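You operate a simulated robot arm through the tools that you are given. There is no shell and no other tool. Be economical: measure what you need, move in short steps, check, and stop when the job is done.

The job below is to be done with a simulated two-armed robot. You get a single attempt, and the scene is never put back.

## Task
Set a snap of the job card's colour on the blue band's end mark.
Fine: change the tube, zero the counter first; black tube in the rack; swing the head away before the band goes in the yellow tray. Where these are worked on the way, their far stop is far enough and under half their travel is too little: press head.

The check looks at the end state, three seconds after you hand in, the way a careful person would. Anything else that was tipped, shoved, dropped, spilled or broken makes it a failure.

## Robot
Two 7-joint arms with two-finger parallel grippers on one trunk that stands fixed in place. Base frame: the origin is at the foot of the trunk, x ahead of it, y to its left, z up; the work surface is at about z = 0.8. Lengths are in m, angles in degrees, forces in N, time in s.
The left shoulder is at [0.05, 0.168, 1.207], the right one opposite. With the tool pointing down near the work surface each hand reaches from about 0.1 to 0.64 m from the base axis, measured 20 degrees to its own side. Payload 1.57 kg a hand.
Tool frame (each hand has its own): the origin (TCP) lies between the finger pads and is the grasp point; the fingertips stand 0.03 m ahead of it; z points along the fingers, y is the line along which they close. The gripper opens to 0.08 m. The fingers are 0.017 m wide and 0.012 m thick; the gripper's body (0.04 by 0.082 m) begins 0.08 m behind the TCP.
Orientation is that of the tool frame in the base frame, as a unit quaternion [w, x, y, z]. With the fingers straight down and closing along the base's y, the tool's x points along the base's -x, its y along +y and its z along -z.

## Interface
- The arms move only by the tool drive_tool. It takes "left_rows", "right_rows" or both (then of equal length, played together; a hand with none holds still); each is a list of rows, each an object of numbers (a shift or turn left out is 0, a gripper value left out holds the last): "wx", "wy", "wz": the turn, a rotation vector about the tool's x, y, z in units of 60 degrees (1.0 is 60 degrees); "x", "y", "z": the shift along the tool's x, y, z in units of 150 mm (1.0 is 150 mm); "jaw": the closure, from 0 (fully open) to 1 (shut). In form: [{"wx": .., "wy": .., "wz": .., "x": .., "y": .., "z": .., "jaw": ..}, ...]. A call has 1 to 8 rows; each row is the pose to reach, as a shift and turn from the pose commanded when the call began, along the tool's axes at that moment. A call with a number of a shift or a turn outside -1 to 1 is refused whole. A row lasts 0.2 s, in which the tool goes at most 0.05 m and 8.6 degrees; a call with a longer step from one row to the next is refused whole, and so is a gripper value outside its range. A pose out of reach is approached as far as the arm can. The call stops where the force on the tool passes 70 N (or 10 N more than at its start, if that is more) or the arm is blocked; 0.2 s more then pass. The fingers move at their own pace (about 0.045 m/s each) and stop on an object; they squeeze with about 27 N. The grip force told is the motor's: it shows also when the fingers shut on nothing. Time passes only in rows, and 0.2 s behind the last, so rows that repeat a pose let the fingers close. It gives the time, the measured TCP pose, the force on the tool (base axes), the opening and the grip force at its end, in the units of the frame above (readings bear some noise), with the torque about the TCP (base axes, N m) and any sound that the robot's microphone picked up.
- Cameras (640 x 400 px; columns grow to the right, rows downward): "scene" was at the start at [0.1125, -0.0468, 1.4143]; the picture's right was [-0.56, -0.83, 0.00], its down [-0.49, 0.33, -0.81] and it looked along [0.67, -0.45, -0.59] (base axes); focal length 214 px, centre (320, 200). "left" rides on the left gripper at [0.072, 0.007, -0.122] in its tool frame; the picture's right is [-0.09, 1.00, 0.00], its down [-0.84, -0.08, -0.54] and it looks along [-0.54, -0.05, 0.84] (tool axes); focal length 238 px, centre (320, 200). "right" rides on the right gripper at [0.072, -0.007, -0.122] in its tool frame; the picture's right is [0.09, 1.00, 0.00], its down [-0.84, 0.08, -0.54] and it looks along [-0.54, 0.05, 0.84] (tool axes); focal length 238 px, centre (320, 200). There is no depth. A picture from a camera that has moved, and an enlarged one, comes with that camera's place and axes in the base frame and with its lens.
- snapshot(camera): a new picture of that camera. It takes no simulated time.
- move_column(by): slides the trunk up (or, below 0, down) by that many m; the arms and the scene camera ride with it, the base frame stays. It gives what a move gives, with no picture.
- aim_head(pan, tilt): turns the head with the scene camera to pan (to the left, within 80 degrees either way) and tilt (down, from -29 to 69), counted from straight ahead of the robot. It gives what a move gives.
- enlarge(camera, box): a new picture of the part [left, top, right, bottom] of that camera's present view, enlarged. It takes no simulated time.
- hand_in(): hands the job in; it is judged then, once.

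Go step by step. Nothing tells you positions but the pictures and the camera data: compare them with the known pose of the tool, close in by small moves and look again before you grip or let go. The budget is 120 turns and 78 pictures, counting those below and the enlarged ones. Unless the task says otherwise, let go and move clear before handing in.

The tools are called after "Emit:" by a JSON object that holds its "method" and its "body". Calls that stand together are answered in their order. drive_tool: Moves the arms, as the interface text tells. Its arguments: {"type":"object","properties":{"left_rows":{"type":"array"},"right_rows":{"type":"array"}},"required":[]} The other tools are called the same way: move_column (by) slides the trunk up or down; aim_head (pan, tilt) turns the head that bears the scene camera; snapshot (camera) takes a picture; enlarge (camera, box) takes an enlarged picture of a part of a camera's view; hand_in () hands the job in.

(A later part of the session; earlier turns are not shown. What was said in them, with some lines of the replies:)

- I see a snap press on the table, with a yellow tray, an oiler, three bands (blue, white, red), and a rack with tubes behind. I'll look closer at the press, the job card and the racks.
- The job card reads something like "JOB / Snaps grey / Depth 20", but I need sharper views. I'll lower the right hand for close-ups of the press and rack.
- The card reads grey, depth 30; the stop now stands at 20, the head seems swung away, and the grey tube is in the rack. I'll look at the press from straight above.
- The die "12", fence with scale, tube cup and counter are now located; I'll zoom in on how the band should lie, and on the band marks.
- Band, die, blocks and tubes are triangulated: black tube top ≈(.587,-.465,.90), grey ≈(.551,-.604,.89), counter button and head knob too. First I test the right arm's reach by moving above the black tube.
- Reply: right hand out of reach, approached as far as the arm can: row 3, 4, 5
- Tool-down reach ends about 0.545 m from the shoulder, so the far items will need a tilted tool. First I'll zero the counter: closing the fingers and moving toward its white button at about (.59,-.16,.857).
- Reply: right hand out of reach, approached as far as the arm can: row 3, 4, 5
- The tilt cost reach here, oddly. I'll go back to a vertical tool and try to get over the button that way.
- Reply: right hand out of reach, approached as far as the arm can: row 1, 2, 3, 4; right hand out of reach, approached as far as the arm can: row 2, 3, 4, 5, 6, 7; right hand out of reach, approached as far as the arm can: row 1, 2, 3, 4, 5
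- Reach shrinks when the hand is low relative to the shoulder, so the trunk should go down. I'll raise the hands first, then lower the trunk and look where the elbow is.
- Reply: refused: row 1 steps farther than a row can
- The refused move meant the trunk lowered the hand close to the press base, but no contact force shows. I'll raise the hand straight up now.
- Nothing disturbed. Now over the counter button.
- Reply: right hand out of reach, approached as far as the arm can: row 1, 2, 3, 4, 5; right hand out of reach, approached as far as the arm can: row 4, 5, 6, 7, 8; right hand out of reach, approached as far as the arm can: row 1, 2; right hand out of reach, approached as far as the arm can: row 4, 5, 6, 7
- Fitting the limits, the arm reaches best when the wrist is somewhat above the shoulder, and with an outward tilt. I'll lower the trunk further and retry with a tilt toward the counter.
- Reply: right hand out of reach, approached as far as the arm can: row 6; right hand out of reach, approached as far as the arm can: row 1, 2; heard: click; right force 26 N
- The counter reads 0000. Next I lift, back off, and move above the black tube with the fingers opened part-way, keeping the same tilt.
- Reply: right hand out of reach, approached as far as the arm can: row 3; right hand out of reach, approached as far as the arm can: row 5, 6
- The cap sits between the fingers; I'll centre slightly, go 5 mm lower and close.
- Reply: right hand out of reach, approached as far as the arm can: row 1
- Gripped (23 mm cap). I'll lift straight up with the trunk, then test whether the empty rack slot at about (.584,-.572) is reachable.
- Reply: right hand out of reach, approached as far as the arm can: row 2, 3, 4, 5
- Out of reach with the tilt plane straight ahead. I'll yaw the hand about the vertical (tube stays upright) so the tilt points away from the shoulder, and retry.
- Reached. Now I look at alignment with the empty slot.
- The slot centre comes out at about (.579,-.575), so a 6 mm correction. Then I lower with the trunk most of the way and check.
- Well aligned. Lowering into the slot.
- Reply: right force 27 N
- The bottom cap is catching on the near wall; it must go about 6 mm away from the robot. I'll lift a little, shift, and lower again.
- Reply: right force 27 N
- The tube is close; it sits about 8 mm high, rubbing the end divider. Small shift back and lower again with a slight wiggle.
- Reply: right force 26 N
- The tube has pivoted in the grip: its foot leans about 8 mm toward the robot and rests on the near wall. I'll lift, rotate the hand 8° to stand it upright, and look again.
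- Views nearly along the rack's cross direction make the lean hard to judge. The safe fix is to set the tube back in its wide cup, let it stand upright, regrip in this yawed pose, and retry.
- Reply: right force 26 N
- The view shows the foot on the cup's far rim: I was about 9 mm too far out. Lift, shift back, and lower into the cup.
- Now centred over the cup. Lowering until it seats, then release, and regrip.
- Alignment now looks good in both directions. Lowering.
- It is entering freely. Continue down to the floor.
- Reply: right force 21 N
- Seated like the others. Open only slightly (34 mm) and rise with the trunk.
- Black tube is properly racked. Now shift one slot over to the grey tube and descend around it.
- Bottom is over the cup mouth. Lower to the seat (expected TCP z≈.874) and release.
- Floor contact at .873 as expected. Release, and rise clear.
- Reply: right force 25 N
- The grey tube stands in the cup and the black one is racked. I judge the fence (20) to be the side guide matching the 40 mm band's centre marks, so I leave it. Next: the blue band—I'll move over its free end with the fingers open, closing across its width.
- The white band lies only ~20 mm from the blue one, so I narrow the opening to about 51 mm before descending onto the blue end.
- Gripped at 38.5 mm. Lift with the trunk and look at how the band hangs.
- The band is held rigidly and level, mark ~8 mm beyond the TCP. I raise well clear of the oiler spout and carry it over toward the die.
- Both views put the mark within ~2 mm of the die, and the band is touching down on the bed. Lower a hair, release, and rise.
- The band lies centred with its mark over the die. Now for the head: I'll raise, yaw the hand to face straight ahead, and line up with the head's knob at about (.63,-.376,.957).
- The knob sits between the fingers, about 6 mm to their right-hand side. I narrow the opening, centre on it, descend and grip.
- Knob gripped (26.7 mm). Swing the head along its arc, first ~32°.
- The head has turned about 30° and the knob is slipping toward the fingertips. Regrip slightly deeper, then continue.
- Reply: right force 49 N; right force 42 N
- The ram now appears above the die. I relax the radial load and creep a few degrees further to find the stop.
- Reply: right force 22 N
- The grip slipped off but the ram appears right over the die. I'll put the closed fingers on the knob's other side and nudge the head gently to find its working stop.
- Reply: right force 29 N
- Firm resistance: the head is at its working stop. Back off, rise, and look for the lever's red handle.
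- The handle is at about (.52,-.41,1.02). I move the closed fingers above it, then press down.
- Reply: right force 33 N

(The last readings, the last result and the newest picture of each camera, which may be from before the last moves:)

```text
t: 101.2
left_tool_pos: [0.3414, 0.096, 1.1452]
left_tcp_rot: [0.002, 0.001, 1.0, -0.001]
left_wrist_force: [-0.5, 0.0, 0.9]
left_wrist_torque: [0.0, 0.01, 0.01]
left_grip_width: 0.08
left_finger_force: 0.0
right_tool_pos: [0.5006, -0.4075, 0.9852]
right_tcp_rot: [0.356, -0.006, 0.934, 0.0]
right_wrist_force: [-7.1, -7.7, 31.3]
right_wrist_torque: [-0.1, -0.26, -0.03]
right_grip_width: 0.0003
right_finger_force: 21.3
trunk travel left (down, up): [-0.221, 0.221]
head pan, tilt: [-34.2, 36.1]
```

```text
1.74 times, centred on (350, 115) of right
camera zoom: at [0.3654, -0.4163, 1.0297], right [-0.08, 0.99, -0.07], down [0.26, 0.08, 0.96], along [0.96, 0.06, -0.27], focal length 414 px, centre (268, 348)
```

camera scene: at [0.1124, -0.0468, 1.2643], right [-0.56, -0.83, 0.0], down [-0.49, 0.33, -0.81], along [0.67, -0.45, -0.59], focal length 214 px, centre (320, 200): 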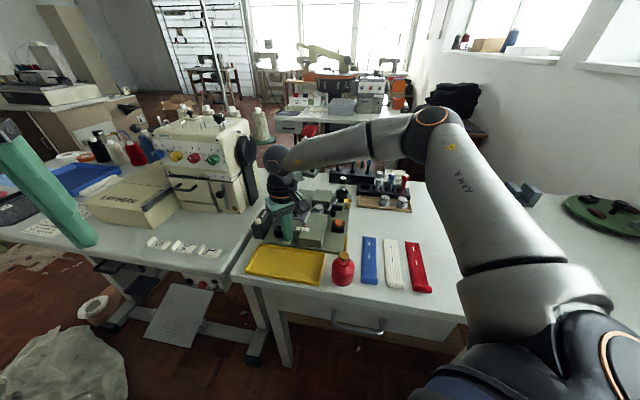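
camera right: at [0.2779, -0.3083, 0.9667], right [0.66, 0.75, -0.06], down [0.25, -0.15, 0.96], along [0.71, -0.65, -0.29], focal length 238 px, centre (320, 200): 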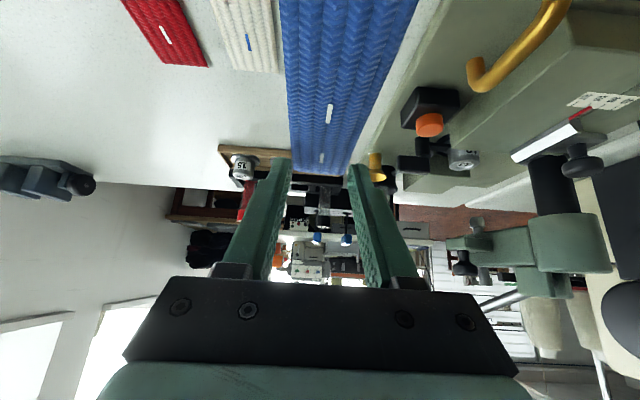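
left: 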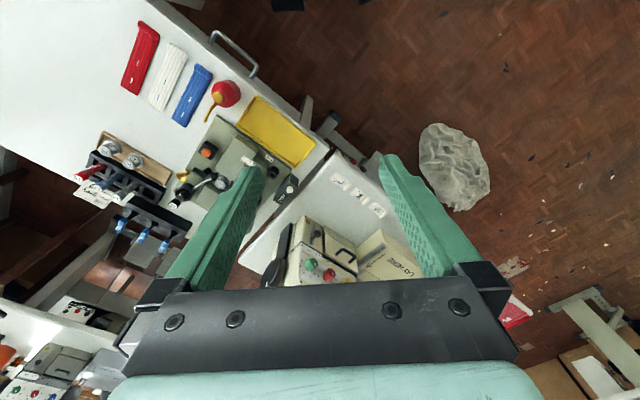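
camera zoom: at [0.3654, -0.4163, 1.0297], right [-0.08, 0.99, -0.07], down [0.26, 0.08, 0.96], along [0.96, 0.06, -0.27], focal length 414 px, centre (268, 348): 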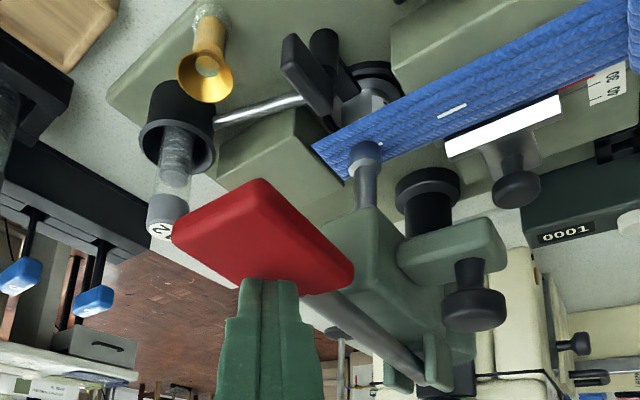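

The ram is down on the band and the counter shows 0001. I press a little harder to make sure, then let the lever rise.

Emit:
{"method": "drive_tool", "body": {"right_rows": [{"x": 0.03, "z": 0.035}, {"x": 0.05, "z": 0.06}]}}

Emit:
{"method": "drive_tool", "body": {"right_rows": [{"x": -0.15, "z": -0.17}, {"x": -0.3, "z": -0.35}, {"x": -0.45, "z": -0.53}, {"x": -0.58, "z": -0.68}]}}

Emit:
{"method": "enlarge", "body": {"camera": "right", "box": [220, 0, 500, 200]}}

```text
t: 101.8
left_tool_pos: [0.3371, 0.0961, 1.1462]
left_tcp_rot: [0.004, 0.0, 1.0, -0.001]
left_wrist_force: [0.2, -0.6, -0.1]
left_wrist_torque: [0.01, -0.02, 0.03]
left_grip_width: 0.0798
left_finger_force: 0.1
right_tool_pos: [0.5011, -0.4075, 0.9841]
right_tcp_rot: [0.366, -0.007, 0.931, -0.001]
right_wrist_force: [-21.9, -17.4, 60.3]
right_wrist_torque: [-0.29, -0.31, 0.1]
right_grip_width: 0.0
right_finger_force: 21.1
trunk travel left (down, up): [-0.221, 0.221]
head pan, tilt: [-34.2, 36.1]
```

```text
t: 102.8
left_tool_pos: [0.3447, 0.0956, 1.1423]
left_tcp_rot: [0.001, 0.0, 1.0, -0.001]
left_wrist_force: [0.0, -0.4, 0.0]
left_wrist_torque: [0.0, -0.01, 0.06]
left_grip_width: 0.0801
left_finger_force: 0.1
right_tool_pos: [0.4986, -0.4078, 1.0992]
right_tcp_rot: [0.346, -0.005, 0.938, 0.001]
right_wrist_force: [-0.1, -0.3, -0.7]
right_wrist_torque: [0.01, 0.0, 0.0]
right_grip_width: 0.0
right_finger_force: 21.1
trunk travel left (down, up): [-0.221, 0.221]
head pan, tilt: [-34.2, 36.1]
```

```text
2.00 times, centred on (360, 100) of right
camera zoom: at [0.3649, -0.4167, 1.1455], right [-0.08, 0.99, -0.06], down [0.28, 0.08, 0.96], along [0.96, 0.06, -0.29], focal length 477 px, centre (240, 400)
```

zoom: 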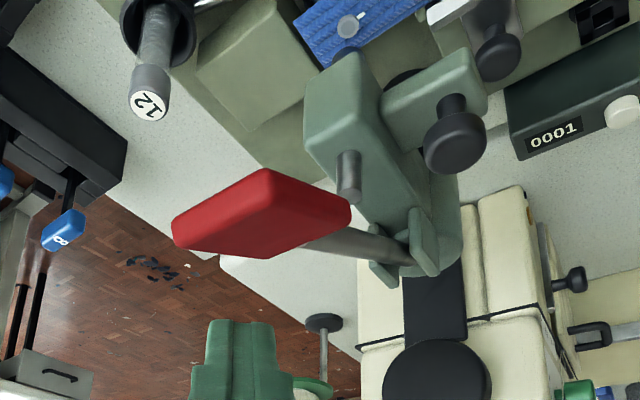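

A grey snap now sits on the band over the end mark. Next, swing the head away: I return to the knob, this time correcting the arc by the felt force.

Emit:
{"method": "drive_tool", "body": {"right_rows": [{"y": 0.22, "jaw": 0.5}, {"y": 0.44, "jaw": 0.5}, {"y": 0.665, "jaw": 0.5}, {"x": 0.1, "y": 0.665, "z": 0.17, "jaw": 0.5}, {"x": 0.2, "y": 0.665, "z": 0.345, "jaw": 0.5}, {"x": 0.308, "y": 0.665, "z": 0.517, "jaw": 0.5}]}}

Emit:
{"method": "drive_tool", "body": {"right_rows": [{"x": 0.08, "z": 0.095}, {"x": 0.165, "z": 0.192}, {"x": 0.165, "z": 0.192, "jaw": 1}, {"x": 0.165, "z": 0.192, "jaw": 1}, {"x": 0.165, "z": 0.192, "jaw": 1}]}}

```text
t: 104.2
left_tool_pos: [0.3447, 0.0951, 1.1429]
left_tcp_rot: [0.0, 0.0, 1.0, 0.0]
left_wrist_force: [-0.8, -0.4, 0.5]
left_wrist_torque: [0.03, 0.02, 0.01]
left_grip_width: 0.0799
left_finger_force: 0.0
right_tool_pos: [0.5144, -0.3079, 1.0094]
right_tcp_rot: [0.347, -0.005, 0.938, 0.003]
right_wrist_force: [0.4, 0.1, 0.2]
right_wrist_torque: [0.01, 0.01, -0.02]
right_grip_width: 0.04
right_finger_force: 0.0
trunk travel left (down, up): [-0.221, 0.221]
head pan, tilt: [-34.2, 36.1]
```

```text
t: 105.4
left_tool_pos: [0.3428, 0.0927, 1.1441]
left_tcp_rot: [0.0, 0.0, 1.0, 0.0]
left_wrist_force: [-0.5, 0.3, 0.4]
left_wrist_torque: [0.01, -0.02, -0.03]
left_grip_width: 0.0797
left_finger_force: 0.0
right_tool_pos: [0.5156, -0.3086, 0.9708]
right_tcp_rot: [0.346, -0.005, 0.938, 0.002]
right_wrist_force: [1.7, 0.1, -1.7]
right_wrist_torque: [-0.02, -0.25, -0.01]
right_grip_width: 0.0252
right_finger_force: 32.1
trunk travel left (down, up): [-0.221, 0.221]
head pan, tilt: [-34.2, 36.1]
```

Emit:
{"method": "drive_tool", "body": {"right_rows": [{"x": -0.0243, "y": -0.086, "z": 0.0208}, {"x": -0.0572, "y": -0.1667, "z": 0.049}, {"x": -0.0987, "y": -0.24, "z": 0.0846}]}}

```text
t: 106.2
left_tool_pos: [0.3396, 0.0927, 1.1442]
left_tcp_rot: [0.001, 0.0, 1.0, 0.001]
left_wrist_force: [-0.5, 0.2, -1.2]
left_wrist_torque: [-0.02, 0.01, 0.04]
left_grip_width: 0.0803
left_finger_force: 0.1
right_tool_pos: [0.5318, -0.3498, 0.9716]
right_tcp_rot: [0.346, -0.002, 0.938, 0.0]
right_wrist_force: [-25.0, -22.5, 9.1]
right_wrist_torque: [-0.35, -0.02, -0.66]
right_grip_width: 0.0168
right_finger_force: 31.6
trunk travel left (down, up): [-0.221, 0.221]
head pan, tilt: [-34.2, 36.1]
```

The knob is creeping toward the tips. Regrip about 11 mm deeper and continue the arc.

Emit:
{"method": "drive_tool", "body": {"right_rows": [{"jaw": 0.5}, {"jaw": 0.5}, {"x": -0.062, "y": -0.003, "z": 0.053, "jaw": 0.5}, {"x": -0.062, "y": -0.003, "z": 0.053, "jaw": 1}, {"x": -0.062, "y": -0.003, "z": 0.053, "jaw": 1}, {"x": -0.062, "y": -0.003, "z": 0.053, "jaw": 1}]}}

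```text
t: 107.6
left_tool_pos: [0.3387, 0.0921, 1.1462]
left_tcp_rot: [0.004, 0.0, 1.0, 0.002]
left_wrist_force: [-0.6, -0.5, -0.4]
left_wrist_torque: [0.02, -0.01, 0.02]
left_grip_width: 0.0798
left_finger_force: 0.1
right_tool_pos: [0.5409, -0.3565, 0.9721]
right_tcp_rot: [0.343, 0.003, 0.939, -0.006]
right_wrist_force: [-35.5, -46.4, 22.7]
right_wrist_torque: [-0.56, 0.64, -1.61]
right_grip_width: 0.0203
right_finger_force: 26.0
trunk travel left (down, up): [-0.221, 0.221]
head pan, tilt: [-34.2, 36.1]
```

Rather than squeeze, I'll open the fingers a little as a cage around the knob and push the head along with the inner pad.

Emit:
{"method": "drive_tool", "body": {"right_rows": [{"x": -0.0167, "y": -0.083, "z": 0.0143, "jaw": 0.4}, {"x": -0.0167, "y": -0.083, "z": 0.0143, "jaw": 0.4}, {"x": -0.0167, "y": -0.083, "z": 0.0143, "jaw": 0.4}, {"x": -0.0724, "y": -0.203, "z": 0.062}, {"x": -0.133, "y": -0.247, "z": 0.114}]}}

```text
t: 108.8
left_tool_pos: [0.3436, 0.0941, 1.1432]
left_tcp_rot: [0.0, 0.001, 1.0, 0.0]
left_wrist_force: [0.7, 0.0, 0.1]
left_wrist_torque: [0.03, 0.01, 0.01]
left_grip_width: 0.08
left_finger_force: 0.1
right_tool_pos: [0.5731, -0.3823, 0.9717]
right_tcp_rot: [0.347, -0.007, 0.938, 0.003]
right_wrist_force: [0.9, 1.5, -0.4]
right_wrist_torque: [0.0, 0.02, 0.04]
right_grip_width: 0.0484
right_finger_force: 0.2
trunk travel left (down, up): [-0.221, 0.221]
head pan, tilt: [-34.2, 36.1]
```

Emit:
{"method": "drive_tool", "body": {"right_rows": [{"x": -0.0658, "y": -0.031, "z": 0.0564}, {"x": -0.116, "y": -0.0467, "z": 0.0998}, {"x": -0.12, "y": 0.02, "z": 0.103, "jaw": 1}, {"x": -0.12, "y": 0.02, "z": 0.103, "jaw": 1}, {"x": -0.12, "y": 0.02, "z": 0.103, "jaw": 1}, {"x": -0.17, "y": 0.01, "z": 0.146}, {"x": -0.228, "y": 0.01, "z": 0.195}]}}

```text
t: 110.4
left_tool_pos: [0.3428, 0.0945, 1.1438]
left_tcp_rot: [0.0, 0.001, 1.0, 0.0]
left_wrist_force: [0.9, -0.5, 0.3]
left_wrist_torque: [-0.01, 0.0, -0.02]
left_grip_width: 0.08
left_finger_force: 0.1
right_tool_pos: [0.6194, -0.3806, 0.9716]
right_tcp_rot: [0.348, -0.006, 0.937, 0.002]
right_wrist_force: [0.8, -4.0, 3.0]
right_wrist_torque: [-0.27, 0.35, -0.02]
right_grip_width: 0.0267
right_finger_force: 37.7
trunk travel left (down, up): [-0.221, 0.221]
head pan, tilt: [-34.2, 36.1]
```

The head is back at its parked position (same knob position as at the start). Release, lift, back off, and turn the hand to the band-grasp orientation.

Emit:
{"method": "drive_tool", "body": {"right_rows": [{"jaw": 0.5}, {"jaw": 0.5}, {"x": -0.108, "z": -0.127}, {"x": -0.217, "z": -0.253}, {"x": -0.065, "y": 0.093, "z": -0.383}, {"x": 0.097, "y": 0.2, "z": -0.522}]}}

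Emit:
{"method": "drive_tool", "body": {"right_rows": [{"wx": 0.083, "wz": 0.097, "jaw": 0.36}, {"wx": 0.166, "wz": 0.194, "jaw": 0.36}, {"wx": 0.249, "wz": 0.291, "jaw": 0.36}, {"wx": 0.333, "wz": 0.388, "jaw": 0.36}, {"wx": 0.416, "wz": 0.485, "jaw": 0.36}, {"wx": 0.499, "wz": 0.582, "jaw": 0.36}]}}

```text
t: 111.8
left_tool_pos: [0.3427, 0.0947, 1.1433]
left_tcp_rot: [0.0, 0.0, 1.0, 0.0]
left_wrist_force: [-0.2, -0.4, 0.8]
left_wrist_torque: [0.0, 0.0, 0.01]
left_grip_width: 0.0799
left_finger_force: 0.1
right_tool_pos: [0.5564, -0.3492, 1.0215]
right_tcp_rot: [0.347, -0.006, 0.938, 0.003]
right_wrist_force: [0.0, 0.1, 0.8]
right_wrist_torque: [-0.01, -0.02, -0.01]
right_grip_width: 0.0399
right_finger_force: 0.2
trunk travel left (down, up): [-0.221, 0.221]
head pan, tilt: [-34.2, 36.1]
```

```text
t: 113.2
left_tool_pos: [0.3438, 0.0941, 1.1428]
left_tcp_rot: [0.0, 0.0, 1.0, 0.0]
left_wrist_force: [-0.6, 0.5, 0.4]
left_wrist_torque: [-0.01, -0.01, 0.02]
left_grip_width: 0.0801
left_finger_force: 0.0
right_tool_pos: [0.5565, -0.3513, 1.0219]
right_tcp_rot: [0.32, 0.363, 0.865, -0.134]
right_wrist_force: [-0.6, 0.5, -0.2]
right_wrist_torque: [0.01, -0.01, -0.02]
right_grip_width: 0.0514
right_finger_force: 0.0
trunk travel left (down, up): [-0.221, 0.221]
head pan, tilt: [-34.2, 36.1]
```

Emit:
{"method": "drive_tool", "body": {"right_rows": [{"x": 0.003, "y": 0.026, "z": -0.003}, {"x": 0.003, "y": 0.026, "z": -0.003}]}}

Emit:
{"method": "move_column", "body": {"by": -0.12}}

Emit:
{"method": "move_column", "body": {"by": -0.032}}

Emit:
{"method": "drive_tool", "body": {"right_rows": [{"jaw": 0.6}, {"jaw": 0.7}, {"jaw": 0.7}, {"jaw": 0.7}]}}

```text
t: 113.8
left_tool_pos: [0.3432, 0.0941, 1.1428]
left_tcp_rot: [0.0, 0.001, 1.0, -0.001]
left_wrist_force: [0.5, -0.2, 0.0]
left_wrist_torque: [0.01, -0.03, 0.03]
left_grip_width: 0.0797
left_finger_force: 0.1
right_tool_pos: [0.5578, -0.3463, 1.0226]
right_tcp_rot: [0.32, 0.361, 0.866, -0.134]
right_wrist_force: [0.3, 0.4, 0.7]
right_wrist_torque: [0.04, 0.01, 0.02]
right_grip_width: 0.051
right_finger_force: 0.0
trunk travel left (down, up): [-0.221, 0.221]
head pan, tilt: [-34.2, 36.1]
```

```text
t: 115.3
left_tool_pos: [0.3418, 0.095, 1.0235]
left_tcp_rot: [-0.001, 0.0, 1.0, 0.001]
left_wrist_force: [-0.3, -0.9, -0.1]
left_wrist_torque: [0.03, -0.02, -0.01]
left_grip_width: 0.0799
left_finger_force: 0.0
right_tool_pos: [0.5588, -0.3471, 0.9024]
right_tcp_rot: [0.32, 0.362, 0.865, -0.134]
right_wrist_force: [-0.4, -0.4, -1.6]
right_wrist_torque: [0.01, -0.01, 0.0]
right_grip_width: 0.0514
right_finger_force: 0.1
trunk travel left (down, up): [-0.101, 0.341]
head pan, tilt: [-34.2, 36.1]
```

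```text
t: 116.0
left_tool_pos: [0.3442, 0.0943, 0.9908]
left_tcp_rot: [0.0, 0.0, 1.0, 0.0]
left_wrist_force: [0.0, -0.2, 0.0]
left_wrist_torque: [-0.02, 0.04, -0.01]
left_grip_width: 0.0798
left_finger_force: 0.1
right_tool_pos: [0.5579, -0.3475, 0.871]
right_tcp_rot: [0.321, 0.362, 0.865, -0.134]
right_wrist_force: [0.3, 1.3, 0.3]
right_wrist_torque: [0.01, 0.01, -0.03]
right_grip_width: 0.0514
right_finger_force: 0.0
trunk travel left (down, up): [-0.069, 0.373]
head pan, tilt: [-34.2, 36.1]
```

```text
t: 117.0
left_tool_pos: [0.3427, 0.0947, 0.9908]
left_tcp_rot: [0.0, 0.001, 1.0, 0.0]
left_wrist_force: [0.5, -0.1, 0.1]
left_wrist_torque: [-0.03, 0.02, 0.0]
left_grip_width: 0.0802
left_finger_force: 0.0
right_tool_pos: [0.5592, -0.3472, 0.8695]
right_tcp_rot: [0.321, 0.361, 0.866, -0.133]
right_wrist_force: [0.6, -0.5, -0.1]
right_wrist_torque: [0.03, 0.0, -0.01]
right_grip_width: 0.0385
right_finger_force: 26.6
trunk travel left (down, up): [-0.069, 0.373]
head pan, tilt: [-34.2, 36.1]
```

Band gripped again. Lift it high, then turn it 90° (counter-clockwise) so that it lies along the tray.

Emit:
{"method": "move_column", "body": {"by": 0.15}}

Emit:
{"method": "drive_tool", "body": {"right_rows": [{"wx": -0.0894, "wz": -0.1045}, {"wx": -0.1788, "wz": -0.209, "x": 0.06, "z": -0.05}, {"wx": -0.268, "wz": -0.3135, "x": 0.12, "z": -0.1}, {"wx": -0.3576, "wz": -0.418, "x": 0.18, "z": -0.15}, {"wx": -0.447, "wz": -0.5225, "x": 0.24, "z": -0.2}, {"wx": -0.536, "wz": -0.627, "x": 0.24, "z": -0.2}, {"wx": -0.626, "wz": -0.7315, "x": 0.24, "z": -0.2}, {"wx": -0.715, "wz": -0.836, "x": 0.24, "z": -0.2}]}}

Emit:
{"method": "drive_tool", "body": {"right_rows": [{"wx": -0.0894, "wz": -0.1045}, {"wx": -0.1788, "wz": -0.209}, {"wx": -0.255, "wz": -0.298}]}}

```text
t: 118.8
left_tool_pos: [0.3437, 0.0955, 1.1397]
left_tcp_rot: [0.001, -0.001, 1.0, -0.001]
left_wrist_force: [-0.2, 0.2, 0.1]
left_wrist_torque: [0.02, 0.0, -0.01]
left_grip_width: 0.0798
left_finger_force: 0.1
right_tool_pos: [0.5573, -0.3469, 1.0201]
right_tcp_rot: [0.32, 0.361, 0.866, -0.134]
right_wrist_force: [-0.3, -0.5, -0.8]
right_wrist_torque: [-0.01, -0.01, -0.01]
right_grip_width: 0.0387
right_finger_force: 27.2
trunk travel left (down, up): [-0.219, 0.223]
head pan, tilt: [-34.2, 36.1]
```

```text
t: 120.6
left_tool_pos: [0.343, 0.0948, 1.141]
left_tcp_rot: [0.0, -0.001, 1.0, 0.0]
left_wrist_force: [0.1, -0.3, 0.0]
left_wrist_torque: [0.02, 0.03, 0.05]
left_grip_width: 0.0802
left_finger_force: 0.1
right_tool_pos: [0.525, -0.3128, 1.0196]
right_tcp_rot: [0.342, -0.168, 0.922, 0.063]
right_wrist_force: [0.1, -0.1, -0.1]
right_wrist_torque: [0.01, 0.02, 0.03]
right_grip_width: 0.0386
right_finger_force: 27.2
trunk travel left (down, up): [-0.219, 0.223]
head pan, tilt: [-34.2, 36.1]
```

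```text
t: 121.4
left_tool_pos: [0.3438, 0.0951, 1.14]
left_tcp_rot: [0.0, 0.0, 1.0, 0.0]
left_wrist_force: [0.6, 0.3, -0.1]
left_wrist_torque: [-0.02, 0.01, -0.01]
left_grip_width: 0.0799
left_finger_force: 0.1
right_tool_pos: [0.4726, -0.2074, 1.014]
right_tcp_rot: [0.323, -0.338, 0.876, 0.119]
right_wrist_force: [0.9, 0.4, -0.4]
right_wrist_torque: [-0.03, -0.04, -0.02]
right_grip_width: 0.0384
right_finger_force: 26.8
right hand out of reach, approached as far as the arm can: row 1, 2, 3
trunk travel left (down, up): [-0.219, 0.223]
head pan, tilt: [-34.2, 36.1]
```

The turn worked. Now shift so the band is centred over the tray (centre ≈(.449,-.178)), and look with the last picture.

Emit:
{"method": "drive_tool", "body": {"right_rows": [{"x": -0.07, "y": 0.082, "z": 0.06}, {"x": -0.143, "y": 0.164, "z": 0.119}, {"x": -0.214, "y": 0.246, "z": 0.178}, {"x": -0.214, "y": 0.246, "z": 0.178}]}}

Emit:
{"method": "move_column", "body": {"by": -0.1}}

```text
t: 122.4
left_tool_pos: [0.3431, 0.0945, 1.1419]
left_tcp_rot: [0.0, 0.0, 1.0, -0.001]
left_wrist_force: [0.2, -0.3, 0.9]
left_wrist_torque: [0.0, -0.02, 0.04]
left_grip_width: 0.08
left_finger_force: 0.0
right_tool_pos: [0.4766, -0.1519, 1.0144]
right_tcp_rot: [0.321, -0.352, 0.869, 0.13]
right_wrist_force: [-0.7, 0.3, -0.7]
right_wrist_torque: [0.01, -0.01, -0.02]
right_grip_width: 0.039
right_finger_force: 26.8
trunk travel left (down, up): [-0.219, 0.223]
head pan, tilt: [-34.2, 36.1]
```

```text
t: 123.7
left_tool_pos: [0.3435, 0.0956, 1.0413]
left_tcp_rot: [0.0, 0.0, 1.0, 0.0]
left_wrist_force: [0.3, -0.2, -0.1]
left_wrist_torque: [-0.03, -0.02, 0.01]
left_grip_width: 0.08
left_finger_force: 0.0
right_tool_pos: [0.4765, -0.1525, 0.9146]
right_tcp_rot: [0.321, -0.353, 0.869, 0.131]
right_wrist_force: [-0.4, -0.1, -1.0]
right_wrist_torque: [0.0, -0.05, -0.02]
right_grip_width: 0.0386
right_finger_force: 27.0
trunk travel left (down, up): [-0.119, 0.323]
head pan, tilt: [-34.2, 36.1]
```

Emit:
{"method": "enlarge", "body": {"camera": "scene", "box": [190, 130, 390, 330]}}

```text
2.00 times, centred on (290, 230) of scene
camera zoom: at [0.1124, -0.0468, 1.1588], right [-0.56, -0.83, 0.0], down [-0.49, 0.33, -0.81], along [0.67, -0.45, -0.59], focal length 429 px, centre (380, 140)
```

zoom: 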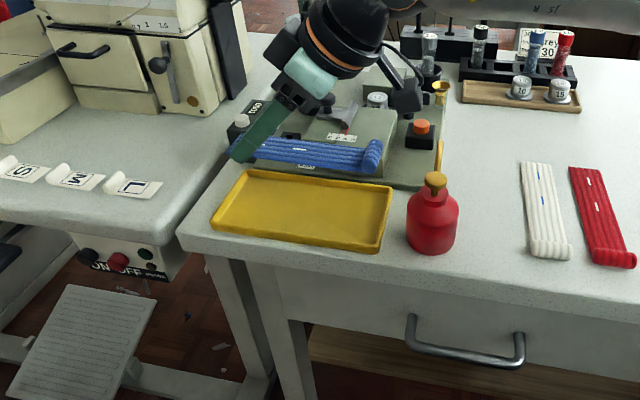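

The band is parallel to the tray but about 14 mm short of its middle lengthwise. Shift, lower onto the tray floor, and release.

Emit:
{"method": "drive_tool", "body": {"right_rows": [{"x": -0.036, "z": 0.03}, {"x": -0.071, "z": 0.06}]}}

Emit:
{"method": "move_column", "body": {"by": -0.07}}

Emit:
{"method": "drive_tool", "body": {"right_rows": [{"x": 0.013, "z": 0.0153}, {"x": 0.026, "z": 0.0305}, {"x": 0.039, "z": 0.0457}]}}

```text
t: 124.3
left_tool_pos: [0.3437, 0.0945, 1.0421]
left_tcp_rot: [0.0, 0.0, 1.0, 0.0]
left_wrist_force: [0.4, 0.8, -0.6]
left_wrist_torque: [-0.03, 0.01, 0.01]
left_grip_width: 0.0801
left_finger_force: 0.1
right_tool_pos: [0.4877, -0.1431, 0.9141]
right_tcp_rot: [0.321, -0.353, 0.869, 0.13]
right_wrist_force: [0.9, 0.0, 0.3]
right_wrist_torque: [-0.01, -0.02, 0.03]
right_grip_width: 0.0387
right_finger_force: 27.8
trunk travel left (down, up): [-0.119, 0.323]
head pan, tilt: [-34.2, 36.1]
```

```text
t: 125.4
left_tool_pos: [0.3436, 0.0953, 0.9711]
left_tcp_rot: [0.0, 0.0, 1.0, 0.0]
left_wrist_force: [-0.3, -0.5, 0.6]
left_wrist_torque: [0.01, -0.02, 0.0]
left_grip_width: 0.08
left_finger_force: 0.0
right_tool_pos: [0.4877, -0.143, 0.8437]
right_tcp_rot: [0.32, -0.353, 0.87, 0.129]
right_wrist_force: [-0.7, -0.2, 0.0]
right_wrist_torque: [0.0, -0.04, 0.01]
right_grip_width: 0.0384
right_finger_force: 27.4
trunk travel left (down, up): [-0.049, 0.393]
head pan, tilt: [-34.2, 36.1]
```

```text
t: 126.2
left_tool_pos: [0.3428, 0.0949, 0.9715]
left_tcp_rot: [0.0, 0.0, 1.0, -0.001]
left_wrist_force: [0.5, 0.4, -0.4]
left_wrist_torque: [0.01, 0.03, -0.03]
left_grip_width: 0.0801
left_finger_force: 0.0
right_tool_pos: [0.4878, -0.1431, 0.8353]
right_tcp_rot: [0.321, -0.353, 0.869, 0.13]
right_wrist_force: [0.2, 0.9, 0.2]
right_wrist_torque: [0.02, -0.01, -0.01]
right_grip_width: 0.0388
right_finger_force: 26.6
trunk travel left (down, up): [-0.049, 0.393]
head pan, tilt: [-34.2, 36.1]
```

Emit:
{"method": "drive_tool", "body": {"right_rows": [{"x": 0.009, "z": 0.01}, {"x": 0.014, "z": 0.016}, {"x": 0.014, "z": 0.016, "jaw": 0.38}, {"x": 0.014, "z": 0.016, "jaw": 0.38}, {"x": 0.014, "z": 0.016, "jaw": 0.38}]}}

Emit:
{"method": "move_column", "body": {"by": 0.15}}

```text
t: 127.4
left_tool_pos: [0.3433, 0.0941, 0.9701]
left_tcp_rot: [0.0, 0.0, 1.0, 0.0]
left_wrist_force: [0.2, 0.1, 0.1]
left_wrist_torque: [0.02, -0.03, 0.0]
left_grip_width: 0.08
left_finger_force: 0.2
right_tool_pos: [0.487, -0.1424, 0.833]
right_tcp_rot: [0.321, -0.353, 0.87, 0.129]
right_wrist_force: [-0.2, -0.6, 1.0]
right_wrist_torque: [0.04, 0.03, 0.03]
right_grip_width: 0.049
right_finger_force: 0.1
trunk travel left (down, up): [-0.049, 0.393]
head pan, tilt: [-34.2, 36.1]
```

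```text
t: 129.2
left_tool_pos: [0.3439, 0.0943, 1.1213]
left_tcp_rot: [0.0, 0.0, 1.0, 0.0]
left_wrist_force: [0.1, -0.6, -0.2]
left_wrist_torque: [-0.01, 0.02, 0.03]
left_grip_width: 0.08
left_finger_force: 0.0
right_tool_pos: [0.4882, -0.1434, 0.9813]
right_tcp_rot: [0.321, -0.353, 0.869, 0.13]
right_wrist_force: [0.7, 0.7, -0.8]
right_wrist_torque: [0.0, 0.02, -0.01]
right_grip_width: 0.0493
right_finger_force: 0.1
trunk travel left (down, up): [-0.199, 0.243]
head pan, tilt: [-34.2, 36.1]
```

The band is released in the tray, the hands are clear, and the head is parked. Handing in.

Emit:
{"method": "hand_in", "body": {}}

```text
The job is handed in.
```

I handed the job in. The blue band has a grey snap on its end mark and should be lying in the yellow tray. I had no pictures left, so I did not see it there after letting go.

- **Counter:** I zeroed it before pressing, and it read 0001 after the one press.
- **Tubes:** The black tube is in the rack's empty slot, and the grey tube is in the press cup.
- **Snap:** The last close view showed it covering most of the mark. It may sit about 3–4 mm toward the band's end.
- **Press head:** I swung it back to where it was parked at the start before moving the band. I judged this from where the hand gripped the knob, not from a picture.
- **Depth on the job card:** The card says 30, but I left the fence at 20. I read it as a side guide, and your instructions asked only for the card's colour. If the card's depth was meant to be set too, that was not done.
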